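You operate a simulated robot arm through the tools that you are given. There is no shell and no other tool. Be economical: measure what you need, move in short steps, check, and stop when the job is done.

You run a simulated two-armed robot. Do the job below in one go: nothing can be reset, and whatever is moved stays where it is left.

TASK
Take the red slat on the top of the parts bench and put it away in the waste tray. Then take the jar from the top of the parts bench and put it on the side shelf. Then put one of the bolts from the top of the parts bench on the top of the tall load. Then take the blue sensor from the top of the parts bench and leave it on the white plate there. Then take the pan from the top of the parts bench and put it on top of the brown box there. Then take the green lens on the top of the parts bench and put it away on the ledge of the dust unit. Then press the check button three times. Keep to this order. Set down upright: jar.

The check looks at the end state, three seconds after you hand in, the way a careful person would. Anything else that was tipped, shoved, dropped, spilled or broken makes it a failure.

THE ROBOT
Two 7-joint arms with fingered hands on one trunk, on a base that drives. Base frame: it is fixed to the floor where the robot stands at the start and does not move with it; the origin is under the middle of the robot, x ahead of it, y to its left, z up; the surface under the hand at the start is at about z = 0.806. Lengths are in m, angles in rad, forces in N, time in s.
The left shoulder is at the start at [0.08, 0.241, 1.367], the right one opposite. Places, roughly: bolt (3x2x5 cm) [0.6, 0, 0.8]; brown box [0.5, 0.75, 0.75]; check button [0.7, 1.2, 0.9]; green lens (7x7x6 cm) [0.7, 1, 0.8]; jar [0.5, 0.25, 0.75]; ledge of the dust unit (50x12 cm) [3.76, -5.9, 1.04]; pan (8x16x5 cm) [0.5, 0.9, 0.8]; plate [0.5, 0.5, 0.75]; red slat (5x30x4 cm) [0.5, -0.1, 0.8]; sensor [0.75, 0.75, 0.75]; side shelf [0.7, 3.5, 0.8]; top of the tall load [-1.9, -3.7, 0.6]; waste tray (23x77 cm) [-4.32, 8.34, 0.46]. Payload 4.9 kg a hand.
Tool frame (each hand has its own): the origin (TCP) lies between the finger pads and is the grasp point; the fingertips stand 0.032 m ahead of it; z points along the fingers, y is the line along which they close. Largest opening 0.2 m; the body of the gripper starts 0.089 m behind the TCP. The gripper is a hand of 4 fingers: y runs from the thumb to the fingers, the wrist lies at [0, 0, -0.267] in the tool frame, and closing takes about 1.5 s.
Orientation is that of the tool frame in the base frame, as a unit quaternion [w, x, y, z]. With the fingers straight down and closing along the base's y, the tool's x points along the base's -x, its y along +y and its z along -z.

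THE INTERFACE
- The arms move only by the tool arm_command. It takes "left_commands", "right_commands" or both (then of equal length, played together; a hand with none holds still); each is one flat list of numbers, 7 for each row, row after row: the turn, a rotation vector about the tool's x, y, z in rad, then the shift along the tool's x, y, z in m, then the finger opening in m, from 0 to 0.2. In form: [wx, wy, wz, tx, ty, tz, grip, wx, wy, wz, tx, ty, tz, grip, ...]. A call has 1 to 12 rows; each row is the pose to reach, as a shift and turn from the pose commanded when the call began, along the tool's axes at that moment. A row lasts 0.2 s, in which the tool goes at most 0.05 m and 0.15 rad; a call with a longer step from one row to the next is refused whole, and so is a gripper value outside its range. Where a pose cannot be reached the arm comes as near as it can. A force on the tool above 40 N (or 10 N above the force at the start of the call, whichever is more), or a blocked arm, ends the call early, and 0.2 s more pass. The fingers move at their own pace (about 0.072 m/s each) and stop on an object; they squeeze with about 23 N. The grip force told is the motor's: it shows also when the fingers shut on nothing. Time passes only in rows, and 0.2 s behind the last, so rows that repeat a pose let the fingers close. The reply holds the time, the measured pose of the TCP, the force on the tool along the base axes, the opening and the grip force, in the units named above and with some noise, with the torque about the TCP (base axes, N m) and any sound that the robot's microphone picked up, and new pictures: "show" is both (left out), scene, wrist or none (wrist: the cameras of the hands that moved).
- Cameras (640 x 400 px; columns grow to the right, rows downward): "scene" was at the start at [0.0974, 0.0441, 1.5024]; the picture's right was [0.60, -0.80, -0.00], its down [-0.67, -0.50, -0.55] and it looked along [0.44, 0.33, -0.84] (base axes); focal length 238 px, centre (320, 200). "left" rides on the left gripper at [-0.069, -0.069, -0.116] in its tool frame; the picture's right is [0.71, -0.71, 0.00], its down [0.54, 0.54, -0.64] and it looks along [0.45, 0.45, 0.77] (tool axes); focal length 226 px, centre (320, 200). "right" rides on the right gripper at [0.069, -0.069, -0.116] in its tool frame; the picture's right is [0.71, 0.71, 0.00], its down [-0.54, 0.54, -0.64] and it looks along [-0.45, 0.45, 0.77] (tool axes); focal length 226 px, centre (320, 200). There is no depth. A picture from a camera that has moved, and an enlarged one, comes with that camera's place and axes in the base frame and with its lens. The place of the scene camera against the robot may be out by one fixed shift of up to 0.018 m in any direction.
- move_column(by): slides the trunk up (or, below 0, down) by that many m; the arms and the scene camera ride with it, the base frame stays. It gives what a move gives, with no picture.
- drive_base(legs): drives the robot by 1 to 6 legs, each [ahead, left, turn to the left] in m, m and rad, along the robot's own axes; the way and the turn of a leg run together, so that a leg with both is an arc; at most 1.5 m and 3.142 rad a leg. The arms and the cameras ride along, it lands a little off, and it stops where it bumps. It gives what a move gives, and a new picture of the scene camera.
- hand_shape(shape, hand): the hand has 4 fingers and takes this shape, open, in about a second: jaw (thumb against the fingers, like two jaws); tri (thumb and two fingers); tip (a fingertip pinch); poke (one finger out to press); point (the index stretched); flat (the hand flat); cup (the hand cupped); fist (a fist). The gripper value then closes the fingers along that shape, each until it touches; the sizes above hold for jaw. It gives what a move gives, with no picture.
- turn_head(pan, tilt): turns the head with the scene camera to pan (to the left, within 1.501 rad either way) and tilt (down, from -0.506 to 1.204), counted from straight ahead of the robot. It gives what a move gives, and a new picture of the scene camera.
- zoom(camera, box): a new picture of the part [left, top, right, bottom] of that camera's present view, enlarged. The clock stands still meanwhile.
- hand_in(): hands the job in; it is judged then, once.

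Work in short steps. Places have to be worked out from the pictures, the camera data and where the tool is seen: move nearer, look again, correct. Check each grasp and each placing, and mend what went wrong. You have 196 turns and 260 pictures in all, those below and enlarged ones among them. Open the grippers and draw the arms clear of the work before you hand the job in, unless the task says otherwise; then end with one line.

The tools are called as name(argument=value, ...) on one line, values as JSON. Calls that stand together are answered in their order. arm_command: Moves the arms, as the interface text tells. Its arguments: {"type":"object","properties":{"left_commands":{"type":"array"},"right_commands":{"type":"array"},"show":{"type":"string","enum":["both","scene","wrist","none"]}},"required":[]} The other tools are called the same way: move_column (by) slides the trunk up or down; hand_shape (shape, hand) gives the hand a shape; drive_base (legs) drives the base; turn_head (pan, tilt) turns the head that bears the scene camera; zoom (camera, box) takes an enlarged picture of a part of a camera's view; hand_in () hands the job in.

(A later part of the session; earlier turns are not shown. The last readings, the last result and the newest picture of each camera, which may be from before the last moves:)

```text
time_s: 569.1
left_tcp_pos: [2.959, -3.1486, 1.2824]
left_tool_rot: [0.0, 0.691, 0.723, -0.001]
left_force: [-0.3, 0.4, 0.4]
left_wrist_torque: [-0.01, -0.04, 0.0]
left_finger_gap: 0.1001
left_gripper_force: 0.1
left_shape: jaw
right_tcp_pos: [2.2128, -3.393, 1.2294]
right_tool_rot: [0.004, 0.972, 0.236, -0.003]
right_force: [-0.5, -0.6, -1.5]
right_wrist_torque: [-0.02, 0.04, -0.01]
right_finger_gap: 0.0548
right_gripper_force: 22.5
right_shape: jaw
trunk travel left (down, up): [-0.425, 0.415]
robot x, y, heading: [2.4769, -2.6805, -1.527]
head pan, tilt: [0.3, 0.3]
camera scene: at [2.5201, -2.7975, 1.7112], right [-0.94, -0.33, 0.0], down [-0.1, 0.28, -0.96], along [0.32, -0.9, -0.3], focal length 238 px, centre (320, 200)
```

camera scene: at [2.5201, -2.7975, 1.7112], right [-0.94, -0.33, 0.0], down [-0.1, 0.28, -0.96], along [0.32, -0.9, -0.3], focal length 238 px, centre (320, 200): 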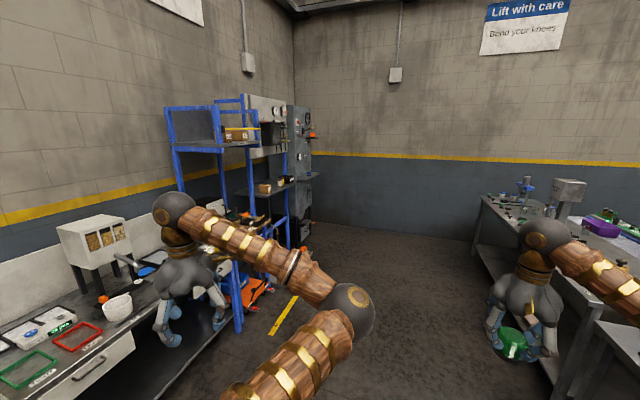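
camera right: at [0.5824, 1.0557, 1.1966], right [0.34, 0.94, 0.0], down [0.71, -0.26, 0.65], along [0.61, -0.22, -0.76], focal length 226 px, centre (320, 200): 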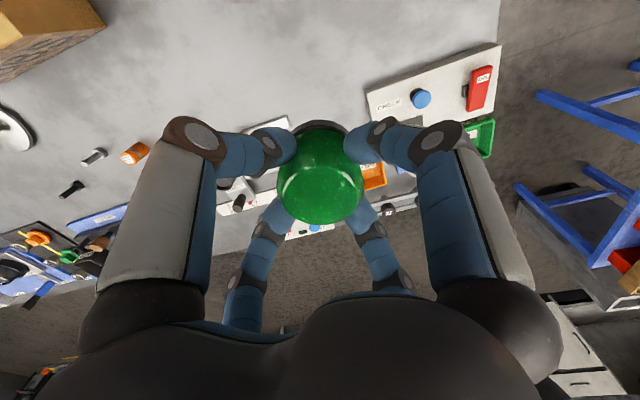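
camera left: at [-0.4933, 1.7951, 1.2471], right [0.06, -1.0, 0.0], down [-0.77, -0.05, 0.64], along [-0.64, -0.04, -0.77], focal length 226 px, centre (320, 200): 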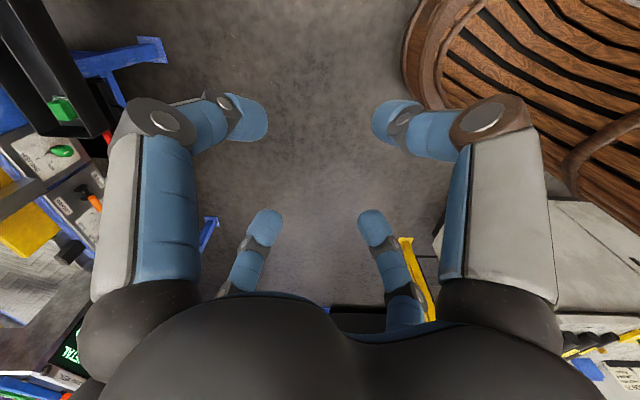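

The dust unit is the grey cabinet in the corner; enlarge its ledge near (310,175).

zoom(camera="scene", box=[220, 80, 380, 260])

```text
2.22 times, centred on (300, 170) of scene
camera zoom: at [2.5201, -2.7975, 1.7112], right [-0.94, -0.33, 0.0], down [-0.1, 0.28, -0.96], along [0.32, -0.9, -0.3], focal length 529 px, centre (364, 267)
```

zoom: 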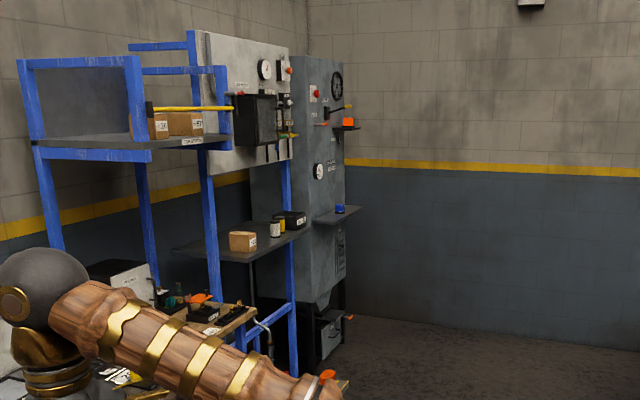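

There's a small ledge on the cabinet's west face at the expected place. I'll drive closer: south to y≈−5.2, then face east.

drive_base(legs=[[1.4, 0, 0], [1.1, 0, 0], [0, 0, 1.53]])

turn_head(pan=-0.6, tilt=0.45)

zoom(camera="scene", box=[220, 80, 420, 280])

```text
time_s: 584.9
left_tcp_pos: [3.0543, -4.6888, 1.283]
left_tool_rot: [0.0, 0.002, 1.0, -0.001]
left_force: [0.6, 0.4, -0.1]
left_wrist_torque: [0.04, 0.02, -0.02]
left_finger_gap: 0.1002
left_gripper_force: 0.0
left_shape: jaw
right_tcp_pos: [3.2612, -5.446, 1.2307]
right_tool_rot: [0.005, 0.541, 0.841, 0.002]
right_force: [-0.3, 0.2, -1.3]
right_wrist_torque: [0.0, 0.03, -0.02]
right_finger_gap: 0.0549
right_gripper_force: 22.9
right_shape: jaw
trunk travel left (down, up): [-0.425, 0.415]
robot x, y, heading: [2.5601, -5.1476, -0.01]
head pan, tilt: [0.3, 0.3]
camera scene: at [2.6936, -5.1182, 1.7112], right [0.29, -0.96, 0.0], down [-0.28, -0.08, -0.96], along [0.92, 0.27, -0.3], focal length 238 px, centre (320, 200)
```

scene: 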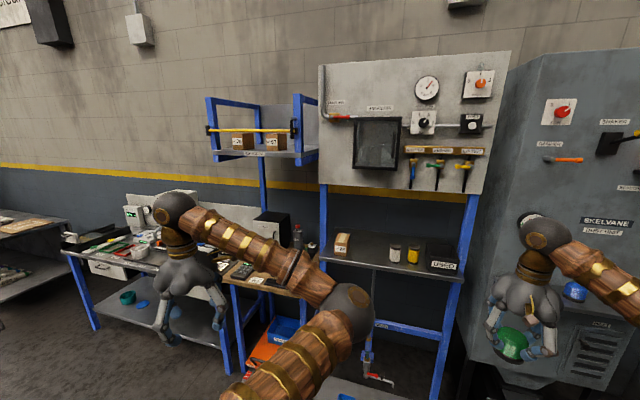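

```text
time_s: 586.1
left_tcp_pos: [3.0522, -4.6872, 1.2827]
left_tool_rot: [0.001, 0.002, 1.0, -0.001]
left_force: [0.4, 0.4, -0.6]
left_wrist_torque: [-0.03, 0.02, -0.02]
left_finger_gap: 0.1
left_gripper_force: 0.0
left_shape: jaw
right_tcp_pos: [3.262, -5.4444, 1.2306]
right_tool_rot: [0.004, 0.541, 0.841, 0.001]
right_force: [-0.3, 0.3, -0.8]
right_wrist_torque: [0.0, 0.0, 0.03]
right_finger_gap: 0.0547
right_gripper_force: 23.2
right_shape: jaw
trunk travel left (down, up): [-0.425, 0.415]
robot x, y, heading: [2.5588, -5.147, -0.016]
head pan, tilt: [-0.6, 0.45]
camera scene: at [2.6795, -5.1973, 1.6972], right [-0.57, -0.82, 0.0], down [-0.36, 0.25, -0.9], along [0.74, -0.52, -0.44], focal length 238 px, centre (320, 200)
```

scene: 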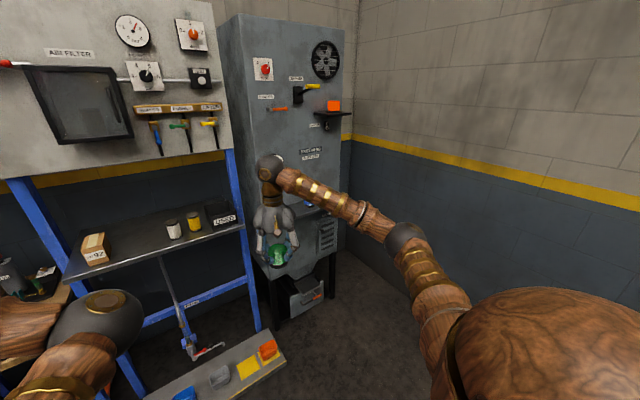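

```text
2.00 times, centred on (320, 180) of scene
camera zoom: at [2.6795, -5.1973, 1.6972], right [-0.57, -0.82, 0.0], down [-0.36, 0.25, -0.9], along [0.74, -0.52, -0.44], focal length 476 px, centre (320, 240)
```

zoom: 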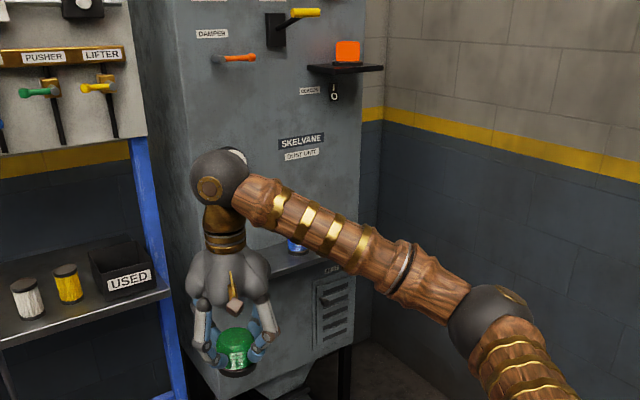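

The ledge is partly hidden by the hand. I'll move closer to (2.85, −5.45) and look with the wrist camera.

drive_base(legs=[[0.28, -0.3, 0.012]])

zoom(camera="right", box=[0, 0, 640, 400])

```text
time_s: 588.7
left_tcp_pos: [3.3268, -4.9888, 1.2824]
left_tool_rot: [0.001, -0.002, 1.0, -0.002]
left_force: [-0.6, -0.5, 0.2]
left_wrist_torque: [-0.01, -0.04, 0.01]
left_finger_gap: 0.1002
left_gripper_force: 0.1
left_shape: jaw
right_tcp_pos: [3.5395, -5.7457, 1.2312]
right_tool_rot: [0.005, 0.538, 0.843, 0.001]
right_force: [0.7, 0.2, -1.9]
right_wrist_torque: [0.01, -0.01, -0.01]
right_finger_gap: 0.0546
right_gripper_force: 23.7
right_shape: jaw
trunk travel left (down, up): [-0.425, 0.415]
robot x, y, heading: [2.8356, -5.4492, -0.004]
head pan, tilt: [-0.6, 0.45]
camera scene: at [2.9556, -5.5001, 1.6974], right [-0.57, -0.82, 0.0], down [-0.36, 0.25, -0.9], along [0.74, -0.51, -0.43], focal length 238 px, centre (320, 200)
```

scene: 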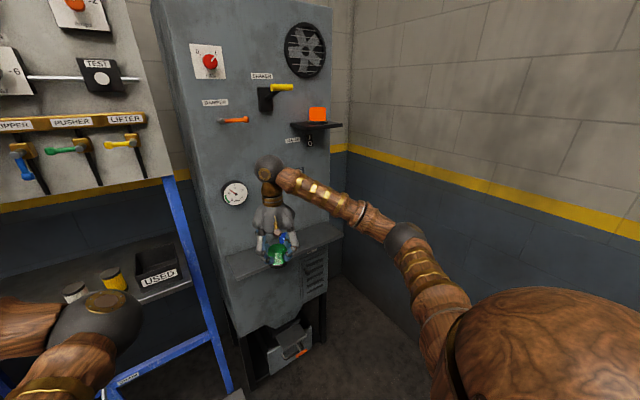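

```text
1.00 times, centred on (320, 200) of right (not enlarged: the box is as wide or as high as the picture)
camera zoom: at [3.4475, -5.7106, 1.3468], right [0.34, 0.94, 0.0], down [0.71, -0.26, 0.65], along [0.61, -0.22, -0.76], focal length 226 px, centre (320, 200)
```

zoom: 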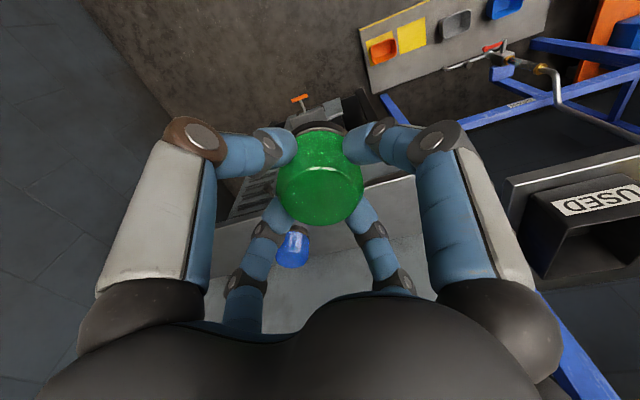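

Enlarge the ledge in the scene view.

zoom(camera="scene", box=[200, 130, 380, 320])

zoom(camera="right", box=[200, 90, 520, 290])

```text
2.11 times, centred on (290, 225) of scene
camera zoom: at [2.9556, -5.5001, 1.6974], right [-0.57, -0.82, 0.0], down [-0.36, 0.25, -0.9], along [0.74, -0.51, -0.43], focal length 501 px, centre (383, 147)
```

zoom: 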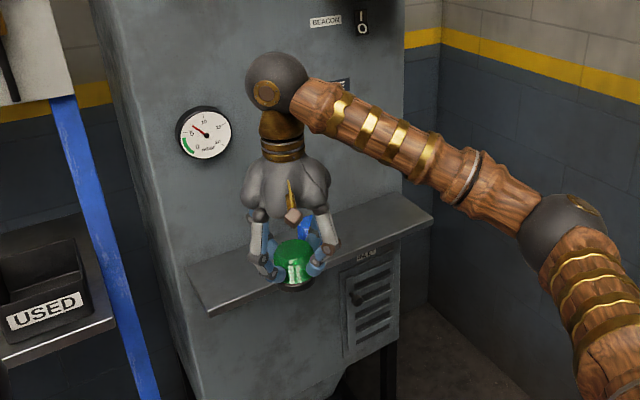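

```text
2.00 times, centred on (360, 190) of right
camera zoom: at [3.4475, -5.7106, 1.3468], right [0.34, 0.94, 0.0], down [0.71, -0.26, 0.65], along [0.61, -0.22, -0.76], focal length 452 px, centre (240, 220)
```

zoom: 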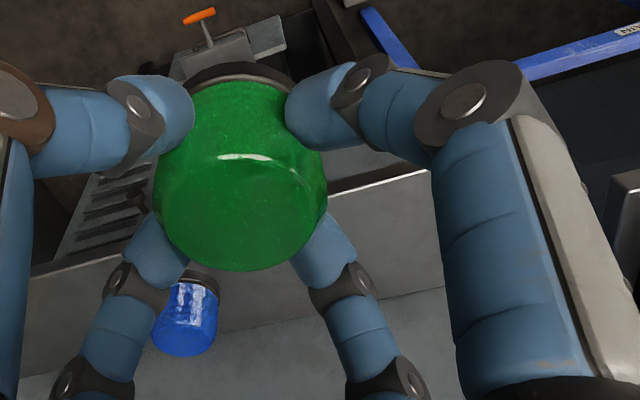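

Ledge: x 3.70–3.83, y −5.63…−6.15, top z≈1.04; a blue item sits near y −5.88. I'll place the lens at y≈−5.745, hand tilted slightly so the palm clears the cabinet. First edge 0.12 m closer.

drive_base(legs=[[0.12, 0, 0.004]])

arm_command(right_commands=[-0.09, -0.042, 0, 0, 0, 0, 0, -0.181, -0.084, 0, 0, 0, 0, 0, -0.181, -0.084, 0, -0.012, 0.025, 0.02, 0], show="both")

```text
time_s: 589.9
left_tcp_pos: [3.4462, -4.9888, 1.2831]
left_tool_rot: [0.002, -0.002, 1.0, 0.0]
left_force: [-0.2, 0.1, 0.4]
left_wrist_torque: [-0.01, -0.04, 0.02]
left_finger_gap: 0.1001
left_gripper_force: 0.1
left_shape: jaw
right_tcp_pos: [3.6599, -5.7449, 1.2315]
right_tool_rot: [0.006, 0.537, 0.844, 0.002]
right_force: [-0.2, -0.7, -1.4]
right_wrist_torque: [-0.02, -0.01, -0.01]
right_finger_gap: 0.055
right_gripper_force: 22.8
right_shape: jaw
trunk travel left (down, up): [-0.425, 0.415]
robot x, y, heading: [2.9605, -5.4477, -0.001]
head pan, tilt: [-0.6, 0.45]
camera scene: at [3.074, -5.5013, 1.6975], right [-0.57, -0.82, 0.0], down [-0.36, 0.25, -0.9], along [0.74, -0.51, -0.43], focal length 238 px, centre (320, 200)
```

scene: 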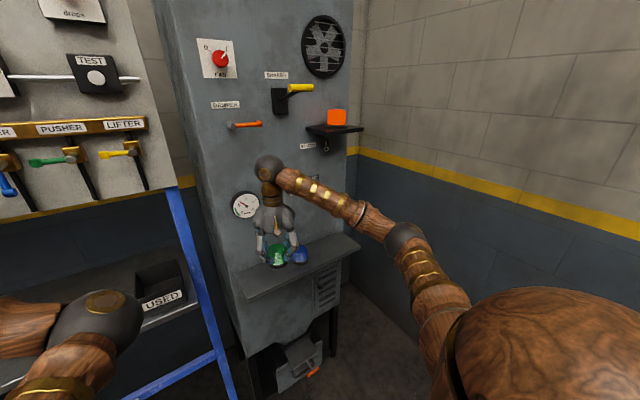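

```text
time_s: 590.7
left_tcp_pos: [3.4502, -4.987, 1.2804]
left_tool_rot: [-0.001, -0.002, 1.0, -0.001]
left_force: [0.8, 0.6, 0.1]
left_wrist_torque: [-0.01, 0.04, 0.01]
left_finger_gap: 0.0999
left_gripper_force: 0.1
left_shape: jaw
right_tcp_pos: [3.6931, -5.7434, 1.207]
right_tool_rot: [0.087, 0.534, 0.839, 0.053]
right_force: [0.7, -0.3, -1.4]
right_wrist_torque: [0.0, 0.07, -0.02]
right_finger_gap: 0.0546
right_gripper_force: 23.1
right_shape: jaw
trunk travel left (down, up): [-0.425, 0.415]
robot x, y, heading: [2.959, -5.4488, -0.003]
head pan, tilt: [-0.6, 0.45]
camera scene: at [3.082, -5.5004, 1.6968], right [-0.57, -0.82, 0.0], down [-0.36, 0.25, -0.9], along [0.74, -0.51, -0.44], focal length 238 px, centre (320, 200)
camera right: at [3.5803, -5.7096, 1.3033], right [0.34, 0.94, 0.07], down [0.57, -0.26, 0.78], along [0.75, -0.22, -0.63], focal length 226 px, centre (320, 200)
```

scene: 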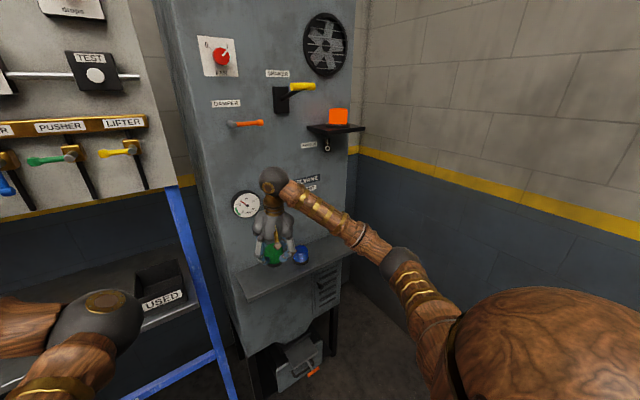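
right: 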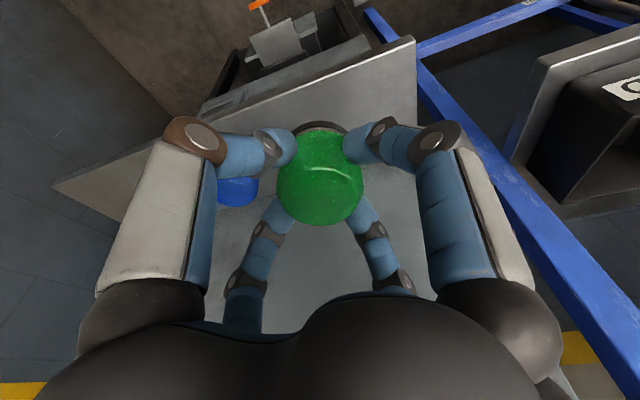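

Tilt is right, and the ledge corner agrees with my estimate. Move forward 4 cm and down to just above the ledge.

arm_command(right_commands=[0, 0, 0, -0.0174, 0.0372, 0.0085, 0, 0, 0, 0, -0.0138, 0.0299, 0.0476, 0, 0, 0, 0, -0.0107, 0.0236, 0.0819, 0, 0, 0, 0, -0.0092, 0.0205, 0.0985, 0], show="both")

zoom(camera="scene", box=[220, 150, 370, 310])

```text
time_s: 591.7
left_tcp_pos: [3.4477, -4.9885, 1.283]
left_tool_rot: [0.001, -0.002, 1.0, 0.0]
left_force: [-0.4, 0.0, -0.4]
left_wrist_torque: [-0.02, 0.02, -0.01]
left_finger_gap: 0.1003
left_gripper_force: 0.0
left_shape: jaw
right_tcp_pos: [3.731, -5.7433, 1.1167]
right_tool_rot: [0.089, 0.535, 0.838, 0.055]
right_force: [0.4, 0.9, -0.6]
right_wrist_torque: [0.02, 0.05, -0.02]
right_finger_gap: 0.0547
right_gripper_force: 23.0
right_shape: jaw
trunk travel left (down, up): [-0.425, 0.415]
robot x, y, heading: [2.9594, -5.4528, -0.001]
head pan, tilt: [-0.6, 0.45]
camera scene: at [3.0768, -5.5008, 1.6973], right [-0.57, -0.82, 0.0], down [-0.36, 0.25, -0.9], along [0.74, -0.51, -0.44], focal length 238 px, centre (320, 200)
camera right: at [3.6173, -5.7107, 1.2135], right [0.33, 0.94, 0.07], down [0.57, -0.26, 0.78], along [0.75, -0.22, -0.62], focal length 226 px, centre (320, 200)
```

scene: 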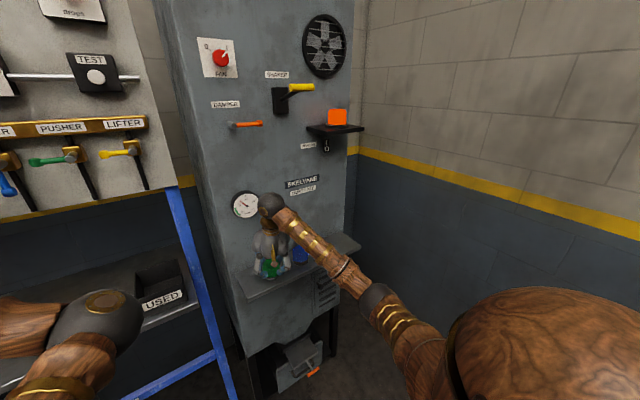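
right: 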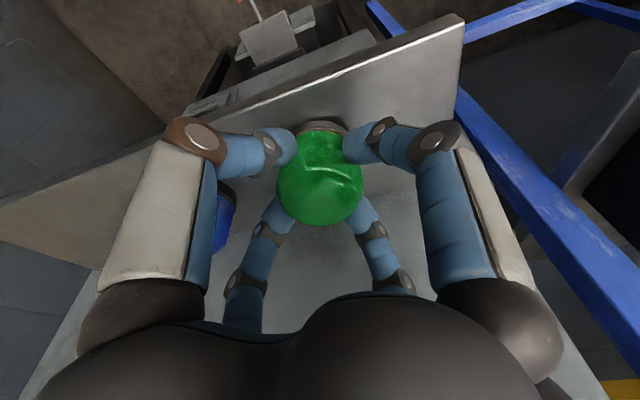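

```text
2.50 times, centred on (295, 230) of scene
camera zoom: at [3.0768, -5.5008, 1.6973], right [-0.57, -0.82, 0.0], down [-0.36, 0.25, -0.9], along [0.74, -0.51, -0.44], focal length 595 px, centre (382, 125)
```

zoom: 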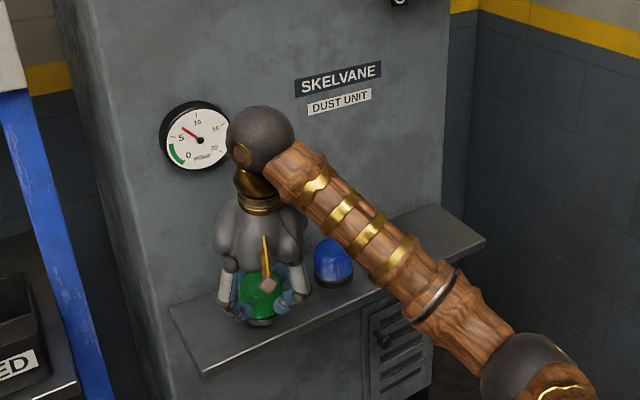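

Positioned well on the dust-unit ledge. Lower vertically to contact.

arm_command(right_commands=[0, 0, 0, 0.0005, -0.0011, 0.0059, 0, 0, 0, 0, 0.001, -0.002, 0.0108, 0, 0, 0, 0, 0.0014, -0.0029, 0.0156, 0, 0, 0, 0, 0.0019, -0.0038, 0.0205, 0], show="wrist")

```text
time_s: 592.6
left_tcp_pos: [3.4447, -4.988, 1.2831]
left_tool_rot: [0.003, -0.003, 1.0, -0.003]
left_force: [-0.1, 0.2, -0.1]
left_wrist_torque: [-0.02, 0.0, 0.0]
left_finger_gap: 0.1001
left_gripper_force: 0.1
left_shape: jaw
right_tcp_pos: [3.7299, -5.7446, 1.1097]
right_tool_rot: [0.094, 0.536, 0.837, 0.058]
right_force: [-2.3, -0.3, 24.5]
right_wrist_torque: [-0.02, 0.61, -0.01]
right_finger_gap: 0.057
right_gripper_force: 23.1
right_shape: jaw
trunk travel left (down, up): [-0.425, 0.415]
robot x, y, heading: [2.9605, -5.4512, -0.002]
head pan, tilt: [-0.6, 0.45]
stopped in row 4 (right hand): the force on the tool passed its limit at 42 N (the readings are from after the stop); the commanded pose is now the measured one
camera right: at [3.6158, -5.7117, 1.2029], right [0.34, 0.94, 0.07], down [0.56, -0.26, 0.79], along [0.76, -0.22, -0.61], focal length 226 px, centre (320, 200)
```

right: 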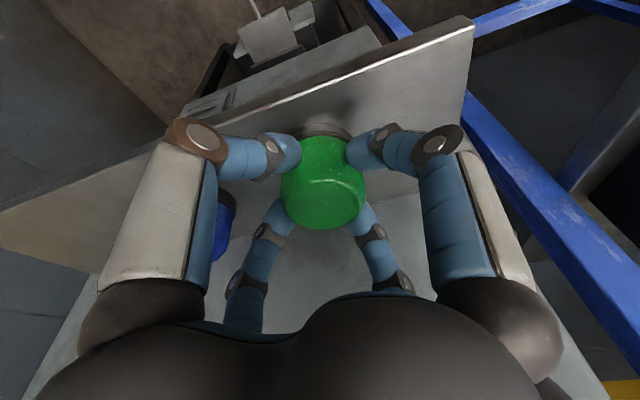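

Contact. Open slowly to let the lens settle flat, then look before withdrawing.

arm_command(right_commands=[0, 0, 0, 0, 0, 0, 0.06, 0, 0, 0, 0, 0, 0, 0.066, 0, 0, 0, 0, 0, 0, 0.072, 0, 0, 0, 0, 0, 0, 0.08, 0, 0, 0, 0, 0, 0, 0.088, 0, 0, 0, 0, 0, 0, 0.088], show="wrist")

zoom(camera="scene", box=[230, 220, 330, 310])

```text
time_s: 594.0
left_tcp_pos: [3.4454, -4.9886, 1.2819]
left_tool_rot: [0.002, -0.003, 1.0, -0.001]
left_force: [0.1, -0.4, -0.1]
left_wrist_torque: [0.03, -0.04, -0.03]
left_finger_gap: 0.1001
left_gripper_force: 0.1
left_shape: jaw
right_tcp_pos: [3.7326, -5.7453, 1.1049]
right_tool_rot: [0.092, 0.535, 0.838, 0.057]
right_force: [-1.0, -0.3, 0.3]
right_wrist_torque: [-0.03, -0.02, -0.02]
right_finger_gap: 0.0877
right_gripper_force: 0.2
right_shape: jaw
trunk travel left (down, up): [-0.425, 0.415]
robot x, y, heading: [2.9619, -5.4531, 0.004]
head pan, tilt: [-0.6, 0.45]
camera right: at [3.6174, -5.7122, 1.1996], right [0.34, 0.94, 0.07], down [0.56, -0.26, 0.78], along [0.75, -0.22, -0.62], focal length 226 px, centre (320, 200)
```

right: 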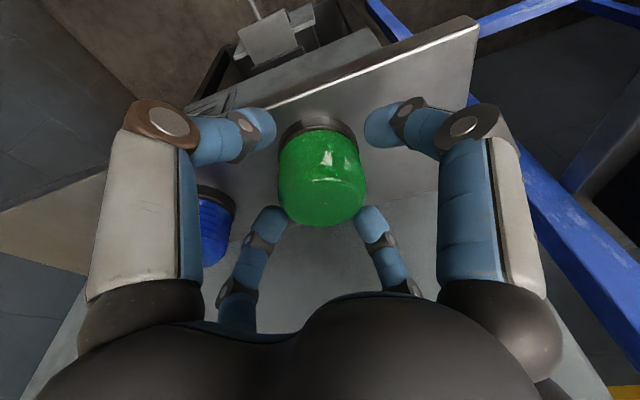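

```text
4.44 times, centred on (280, 265) of scene
camera zoom: at [3.0759, -5.5013, 1.6973], right [-0.57, -0.82, 0.0], down [-0.36, 0.25, -0.9], along [0.74, -0.51, -0.44], focal length 1057 px, centre (498, -89)
```

zoom: 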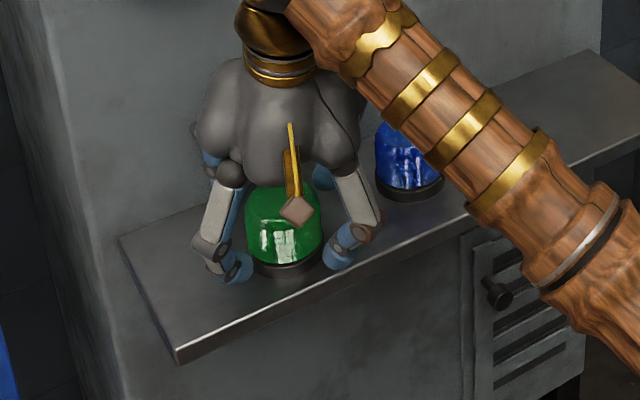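

Lens stands flat on the ledge. Withdraw along the tool axis, then back.

arm_command(right_commands=[0, 0, 0, 0, 0, -0.015, 0.09, 0, 0, 0, 0, 0, -0.04, 0.09, 0, 0, 0, 0, 0, -0.08, 0.09, 0, 0, 0, 0, 0, -0.12, 0.09, 0, 0, 0, 0.017, -0.036, -0.128, 0.09, 0, 0, 0, 0.035, -0.075, -0.137, 0.09, 0, 0, 0, 0.062, -0.112, -0.145, 0.09], show="scene")

zoom(camera="scene", box=[220, 200, 370, 310])

```text
time_s: 595.6
left_tcp_pos: [3.4448, -4.9887, 1.2833]
left_tool_rot: [0.001, -0.003, 1.0, -0.002]
left_force: [-0.4, -0.1, -0.2]
left_wrist_torque: [-0.02, -0.05, -0.01]
left_finger_gap: 0.1004
left_gripper_force: 0.1
left_shape: jaw
right_tcp_pos: [3.5725, -5.7375, 1.2206]
right_tool_rot: [0.092, 0.535, 0.838, 0.057]
right_force: [-0.3, -0.3, 0.4]
right_wrist_torque: [-0.03, 0.0, -0.01]
right_finger_gap: 0.0898
right_gripper_force: 0.1
right_shape: jaw
trunk travel left (down, up): [-0.425, 0.415]
robot x, y, heading: [2.9581, -5.4521, -0.001]
head pan, tilt: [-0.6, 0.45]
camera scene: at [3.0748, -5.5011, 1.6974], right [-0.57, -0.82, 0.0], down [-0.36, 0.25, -0.9], along [0.74, -0.51, -0.43], focal length 238 px, centre (320, 200)
```

scene: 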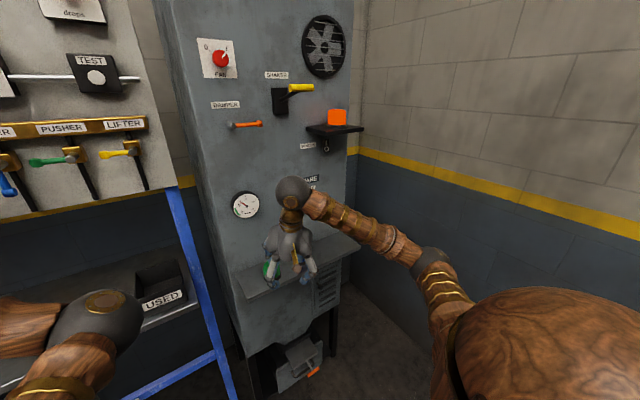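

```text
3.64 times, centred on (295, 255) of scene
camera zoom: at [3.0748, -5.5011, 1.6974], right [-0.57, -0.82, 0.0], down [-0.36, 0.25, -0.9], along [0.74, -0.51, -0.43], focal length 865 px, centre (411, 0)
```

zoom: 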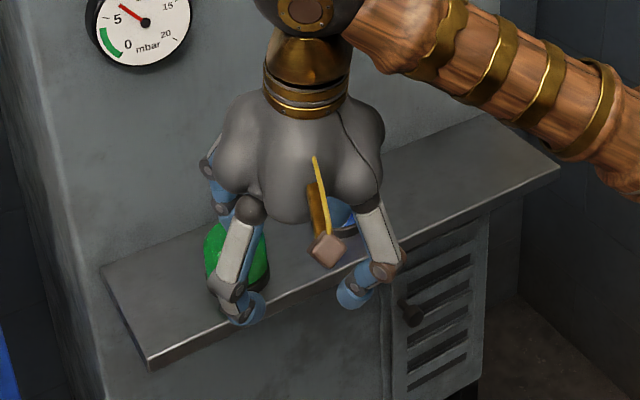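

Lens placed. I'll straighten the hand, then drive back north along the east aisle; the CHECK button can be reached from the bench's east side.

arm_command(right_commands=[0.09, 0.042, 0, 0, 0, 0, 0.09, 0.181, 0.084, 0, 0, 0, 0, 0.09], show="none")

drive_base(legs=[[-0.4, 0, 0], [0, 0, 1.57], [1.5, 0, 0], [1.5, 0, 0], [1.5, 0, 0]])

turn_head(pan=0.4, tilt=0.4)

```text
time_s: 596.2
left_tcp_pos: [3.447, -4.9903, 1.2815]
left_tool_rot: [0.0, -0.002, 1.0, -0.001]
left_force: [0.3, 0.3, 0.3]
left_wrist_torque: [-0.03, -0.01, -0.02]
left_finger_gap: 0.1001
left_gripper_force: 0.1
left_shape: jaw
right_tcp_pos: [3.5753, -5.7367, 1.2204]
right_tool_rot: [0.007, 0.538, 0.843, 0.003]
right_force: [0.0, 0.3, -0.6]
right_wrist_torque: [-0.01, -0.01, -0.03]
right_finger_gap: 0.0897
right_gripper_force: 0.1
right_shape: jaw
trunk travel left (down, up): [-0.425, 0.415]
robot x, y, heading: [2.9596, -5.4545, -0.002]
head pan, tilt: [-0.6, 0.45]
```

```text
time_s: 623.5
left_tcp_pos: [1.8999, -0.5323, 1.283]
left_tool_rot: [-0.001, 0.733, -0.68, 0.0]
left_force: [-1.1, 0.4, 0.2]
left_wrist_torque: [0.0, -0.03, 0.0]
left_finger_gap: 0.1001
left_gripper_force: 0.0
left_shape: jaw
right_tcp_pos: [2.6387, -0.3516, 1.2204]
right_tool_rot: [0.003, -0.248, 0.969, 0.008]
right_force: [0.0, 0.2, -0.4]
right_wrist_torque: [0.01, 0.03, -0.03]
right_finger_gap: 0.0898
right_gripper_force: 0.0
right_shape: jaw
trunk travel left (down, up): [-0.425, 0.415]
robot x, y, heading: [2.3955, -0.9859, 1.637]
head pan, tilt: [-0.6, 0.45]
camera scene: at [2.4495, -0.8744, 1.6973], right [0.86, -0.51, 0.0], down [-0.22, -0.37, -0.9], along [0.46, 0.77, -0.44], focal length 238 px, centre (320, 200)
```

scene: 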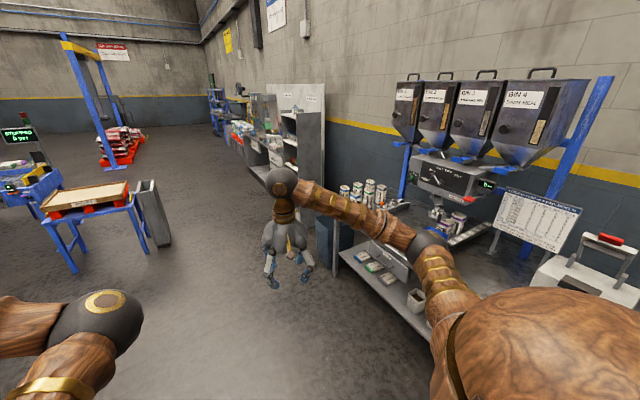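

```text
time_s: 624.8
left_tcp_pos: [1.8996, -0.5316, 1.2819]
left_tool_rot: [-0.002, 0.732, -0.681, 0.0]
left_force: [-0.6, 0.4, 0.8]
left_wrist_torque: [-0.02, 0.01, 0.03]
left_finger_gap: 0.1002
left_gripper_force: 0.0
left_shape: jaw
right_tcp_pos: [2.6383, -0.3513, 1.2195]
right_tool_rot: [0.004, -0.249, 0.969, 0.008]
right_force: [-0.1, 0.5, 0.4]
right_wrist_torque: [-0.04, 0.01, 0.0]
right_finger_gap: 0.0897
right_gripper_force: 0.2
right_shape: jaw
trunk travel left (down, up): [-0.425, 0.415]
robot x, y, heading: [2.3942, -0.988, 1.635]
head pan, tilt: [0.4, 0.4]
camera scene: at [2.3612, -0.8701, 1.7019], right [0.89, 0.45, 0.0], down [0.17, -0.35, -0.92], along [-0.41, 0.82, -0.39], focal length 238 px, centre (320, 200)
```

scene: 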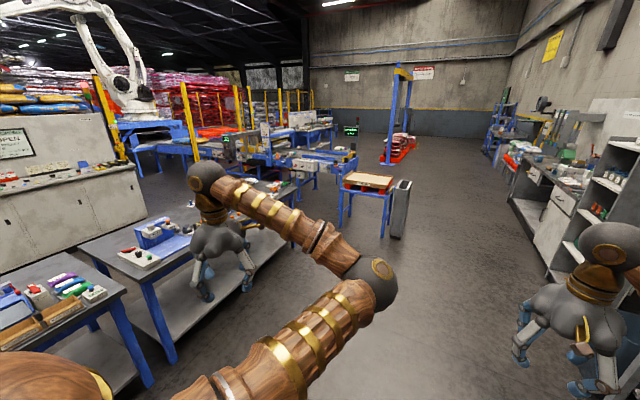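

I'll drive north to y≈0.87, turn west, and approach the bench's east side to x≈1.51.

drive_base(legs=[[1.0, 0, -0.03], [0.85, 0, 0], [0, 0, 1.54]])

turn_head(pan=-0.2, tilt=0.6)

```text
time_s: 637.8
left_tcp_pos: [1.8065, 0.4203, 1.2832]
left_tool_rot: [-0.001, 1.0, -0.005, 0.0]
left_force: [-1.0, 0.0, 0.4]
left_wrist_torque: [0.01, 0.0, 0.0]
left_finger_gap: 0.1001
left_gripper_force: 0.1
left_shape: jaw
right_tcp_pos: [1.6912, 1.1708, 1.2184]
right_tool_rot: [0.004, 0.838, -0.545, -0.008]
right_force: [-0.2, -0.9, -0.4]
right_wrist_torque: [0.03, -0.02, -0.03]
right_finger_gap: 0.0895
right_gripper_force: 0.0
right_shape: jaw
trunk travel left (down, up): [-0.425, 0.415]
robot x, y, heading: [2.3018, 0.8734, 3.124]
head pan, tilt: [0.4, 0.4]
camera scene: at [2.1949, 0.8418, 1.7019], right [-0.37, 0.93, 0.0], down [0.36, 0.14, -0.92], along [-0.86, -0.34, -0.39], focal length 238 px, centre (320, 200)
```

scene: 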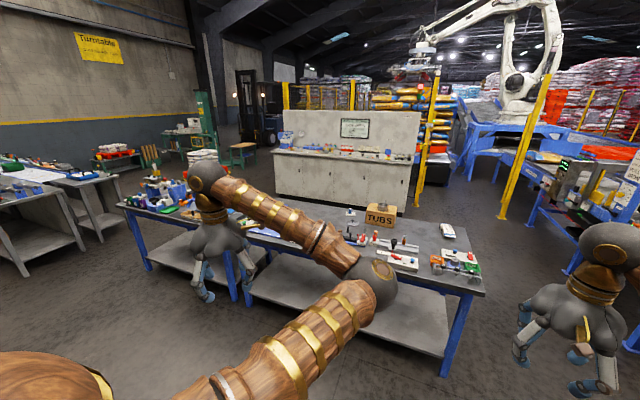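

```text
time_s: 638.8
left_tcp_pos: [1.8066, 0.4202, 1.2827]
left_tool_rot: [-0.001, 1.0, -0.006, 0.0]
left_force: [-0.1, -0.5, 0.2]
left_wrist_torque: [0.0, 0.0, -0.02]
left_finger_gap: 0.1002
left_gripper_force: 0.1
left_shape: jaw
right_tcp_pos: [1.6894, 1.1705, 1.2192]
right_tool_rot: [0.003, 0.838, -0.546, -0.008]
right_force: [0.3, 0.2, 0.4]
right_wrist_torque: [0.0, 0.02, -0.02]
right_finger_gap: 0.0899
right_gripper_force: 0.0
right_shape: jaw
trunk travel left (down, up): [-0.425, 0.415]
robot x, y, heading: [2.2986, 0.8728, 3.122]
head pan, tilt: [-0.201, 0.6]
camera scene: at [2.1947, 0.8952, 1.6837], right [0.22, 0.98, 0.0], down [0.55, -0.12, -0.83], along [-0.81, 0.18, -0.56], focal length 238 px, centre (320, 200)
```

scene: 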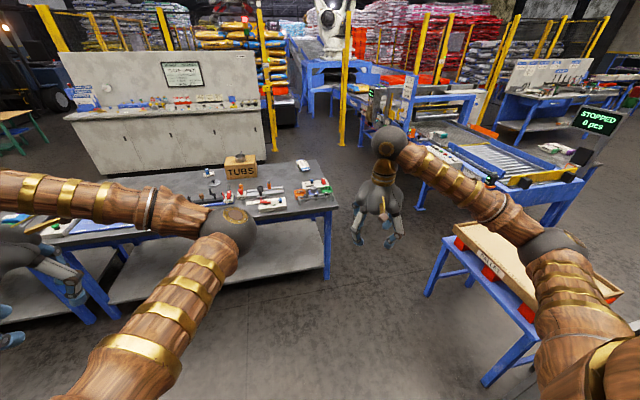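

Approach the bench's east side.

drive_base(legs=[[0.76, 0, 0.018]])

turn_head(pan=-0.35, tilt=0.85)

zoom(camera="right", box=[0, 0, 640, 400])

```text
time_s: 642.9
left_tcp_pos: [1.0472, 0.4283, 1.2823]
left_tool_rot: [-0.001, 1.0, -0.002, -0.001]
left_force: [-0.3, -0.2, 0.8]
left_wrist_torque: [0.03, 0.0, -0.03]
left_finger_gap: 0.1001
left_gripper_force: 0.0
left_shape: jaw
right_tcp_pos: [0.9249, 1.1774, 1.2183]
right_tool_rot: [0.003, 0.841, -0.542, -0.009]
right_force: [0.1, 0.2, 0.8]
right_wrist_torque: [-0.01, 0.01, 0.01]
right_finger_gap: 0.0893
right_gripper_force: 0.1
right_shape: jaw
trunk travel left (down, up): [-0.425, 0.415]
robot x, y, heading: [1.537, 0.886, 3.132]
head pan, tilt: [-0.201, 0.6]
camera scene: at [1.432, 0.9061, 1.6838], right [0.21, 0.98, 0.0], down [0.55, -0.12, -0.83], along [-0.81, 0.17, -0.56], focal length 238 px, centre (320, 200)
```

scene: 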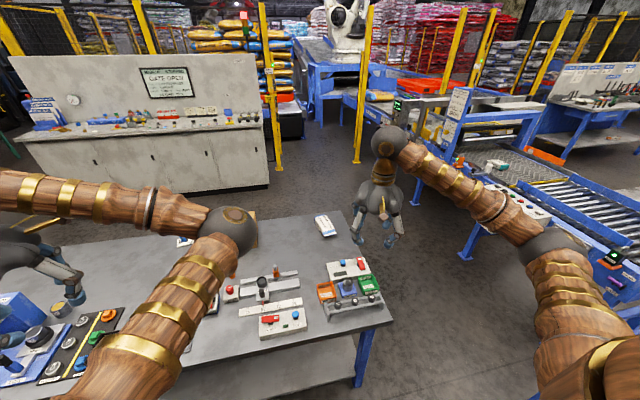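

```text
time_s: 643.7
left_tcp_pos: [1.0458, 0.4287, 1.2819]
left_tool_rot: [-0.002, 1.0, -0.002, -0.001]
left_force: [-0.2, 0.3, 0.3]
left_wrist_torque: [0.02, -0.02, -0.02]
left_finger_gap: 0.1003
left_gripper_force: 0.1
left_shape: jaw
right_tcp_pos: [0.9234, 1.1777, 1.2194]
right_tool_rot: [0.003, 0.841, -0.542, -0.007]
right_force: [-0.5, -0.1, -0.3]
right_wrist_torque: [-0.01, -0.04, 0.0]
right_finger_gap: 0.0896
right_gripper_force: 0.0
right_shape: jaw
trunk travel left (down, up): [-0.425, 0.415]
robot x, y, heading: [1.537, 0.8829, 3.131]
head pan, tilt: [-0.351, 0.85]
camera scene: at [1.4437, 0.9153, 1.6628], right [0.35, 0.94, 0.0], down [0.7, -0.27, -0.66], along [-0.62, 0.23, -0.75], focal length 238 px, centre (320, 200)
```

scene: 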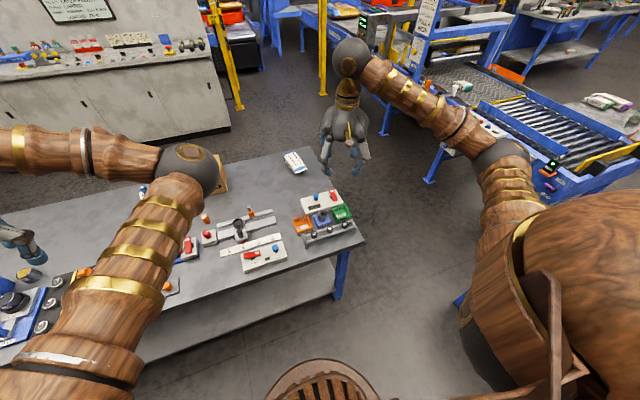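

```text
1.00 times, centred on (320, 200) of right (not enlarged: the box is as wide or as high as the picture)
camera zoom: at [1.0173, 1.1424, 1.3349], right [-0.35, -0.94, 0.0], down [-0.71, 0.27, 0.66], along [-0.61, 0.23, -0.76], focal length 226 px, centre (320, 200)
```

zoom: 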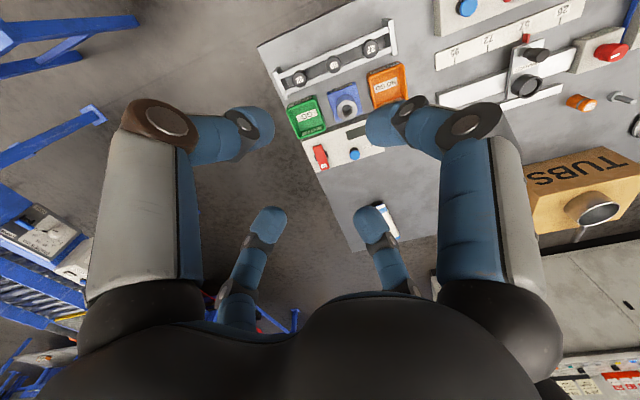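

The CHECK unit's blue button is visible. I'll set the poke shape and look at where the finger is.

hand_shape(hand="right", shape="poke")

zoom(camera="right", box=[0, 0, 640, 400])

zoom(camera="right", box=[290, 100, 410, 175])

zoom(camera="scene", box=[270, 40, 430, 240])

```text
time_s: 644.6
left_tcp_pos: [1.0458, 0.4285, 1.2823]
left_tool_rot: [-0.001, 1.0, -0.001, 0.0]
left_force: [-0.4, -0.6, -1.1]
left_wrist_torque: [0.01, -0.02, -0.01]
left_finger_gap: 0.1002
left_gripper_force: 0.0
left_shape: jaw
right_tcp_pos: [0.9251, 1.1777, 1.2201]
right_tool_rot: [0.002, 0.841, -0.541, -0.008]
right_force: [0.2, 0.2, 0.3]
right_wrist_torque: [0.0, 0.02, 0.03]
right_finger_gap: 0.0003
right_gripper_force: 0.0
right_shape: poke
trunk travel left (down, up): [-0.425, 0.415]
robot x, y, heading: [1.5395, 0.8833, 3.127]
head pan, tilt: [-0.351, 0.85]
```

```text
1.00 times, centred on (320, 200) of right (not enlarged: the box is as wide or as high as the picture)
camera zoom: at [1.0179, 1.1424, 1.3352], right [-0.35, -0.94, 0.0], down [-0.71, 0.27, 0.66], along [-0.61, 0.23, -0.76], focal length 226 px, centre (320, 200)
```

zoom: 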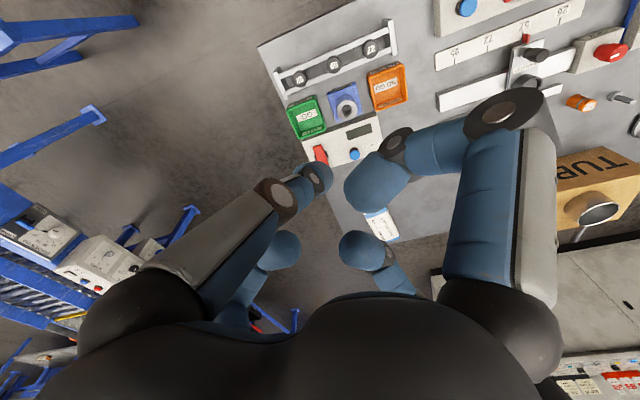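

```text
5.33 times, centred on (350, 138) of right
camera zoom: at [1.0179, 1.1424, 1.3352], right [-0.35, -0.94, 0.0], down [-0.71, 0.27, 0.66], along [-0.61, 0.23, -0.76], focal length 1206 px, centre (160, 533)
```

zoom: 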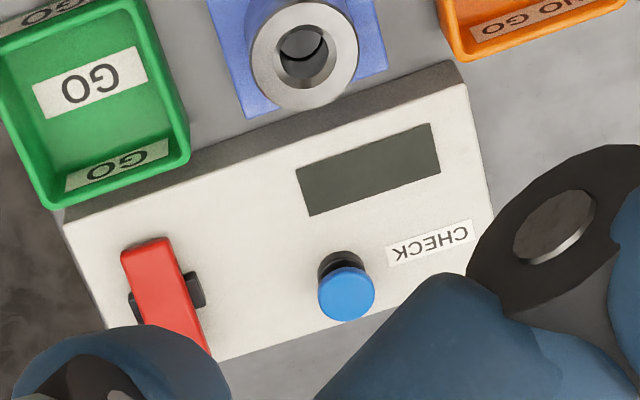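

```text
2.00 times, centred on (350, 140) of scene
camera zoom: at [1.4445, 0.9153, 1.6628], right [0.35, 0.94, 0.0], down [0.7, -0.27, -0.66], along [-0.62, 0.23, -0.75], focal length 476 px, centre (260, 320)
```

zoom: 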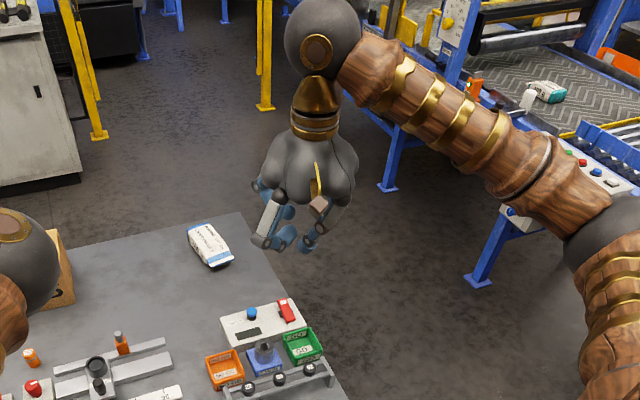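

Poke's fingertip place is unclear. A closed jaw brings all fingertips together on the tool axis, which is easier to aim; I'll check that.

hand_shape(hand="right", shape="jaw")

arm_command(right_commands=[0, 0, 0, 0, 0, 0, 0.15, 0, 0, 0, 0, 0, 0, 0.1, 0, 0, 0, 0, 0, 0, 0.05, 0, 0, 0, 0, 0, 0, 0, 0, 0, 0, 0, 0, 0, 0, 0, 0, 0, 0, 0, 0, 0, 0, 0, 0, 0, 0, 0, 0], show="wrist")

zoom(camera="scene", box=[290, 90, 390, 190])

```text
time_s: 645.5
left_tcp_pos: [1.0466, 0.4276, 1.2823]
left_tool_rot: [-0.001, 1.0, -0.002, -0.001]
left_force: [0.5, 0.5, 0.0]
left_wrist_torque: [0.02, 0.04, 0.0]
left_finger_gap: 0.1002
left_gripper_force: 0.1
left_shape: jaw
right_tcp_pos: [0.9245, 1.1773, 1.2206]
right_tool_rot: [0.002, 0.841, -0.541, -0.009]
right_force: [0.9, 0.2, 0.0]
right_wrist_torque: [0.02, 0.01, -0.01]
right_finger_gap: 0.2
right_gripper_force: 0.0
right_shape: jaw
trunk travel left (down, up): [-0.425, 0.415]
robot x, y, heading: [1.5379, 0.884, 3.131]
head pan, tilt: [-0.351, 0.85]
```

```text
time_s: 647.1
left_tcp_pos: [1.0469, 0.4276, 1.282]
left_tool_rot: [-0.002, 1.0, -0.002, -0.001]
left_force: [0.8, -1.1, 0.2]
left_wrist_torque: [-0.03, 0.04, 0.02]
left_finger_gap: 0.1
left_gripper_force: 0.0
left_shape: jaw
right_tcp_pos: [0.9246, 1.1774, 1.2191]
right_tool_rot: [0.003, 0.841, -0.542, -0.008]
right_force: [-0.3, 0.4, 1.0]
right_wrist_torque: [-0.03, -0.03, 0.0]
right_finger_gap: 0.0
right_gripper_force: 0.1
right_shape: jaw
trunk travel left (down, up): [-0.425, 0.415]
robot x, y, heading: [1.5379, 0.8838, 3.129]
head pan, tilt: [-0.351, 0.85]
camera right: at [1.0177, 1.1424, 1.3351], right [-0.35, -0.94, 0.0], down [-0.71, 0.27, 0.66], along [-0.61, 0.23, -0.76], focal length 226 px, centre (320, 200)
```

right: 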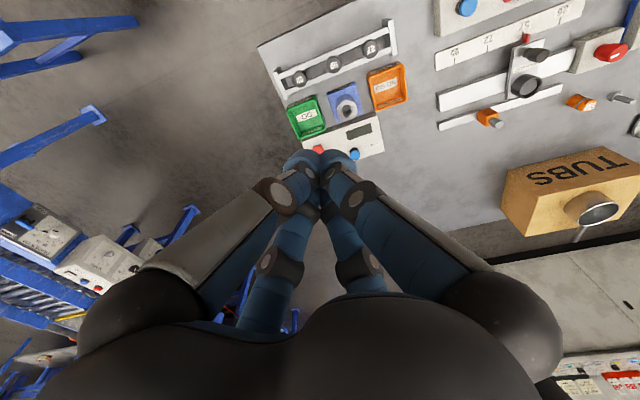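

```text
4.00 times, centred on (340, 140) of scene
camera zoom: at [1.4443, 0.9153, 1.6628], right [0.35, 0.94, 0.0], down [0.7, -0.27, -0.66], along [-0.62, 0.23, -0.75], focal length 952 px, centre (240, 440)
```

zoom: 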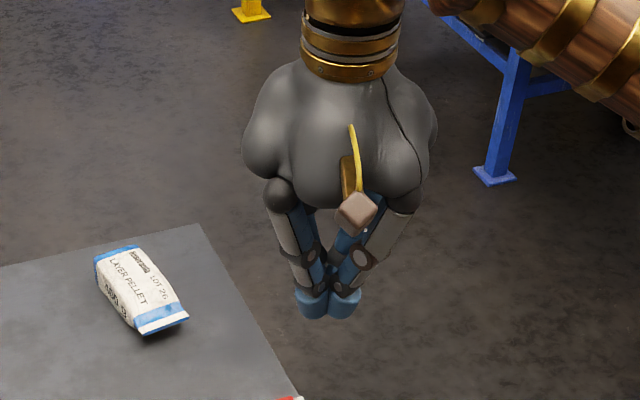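

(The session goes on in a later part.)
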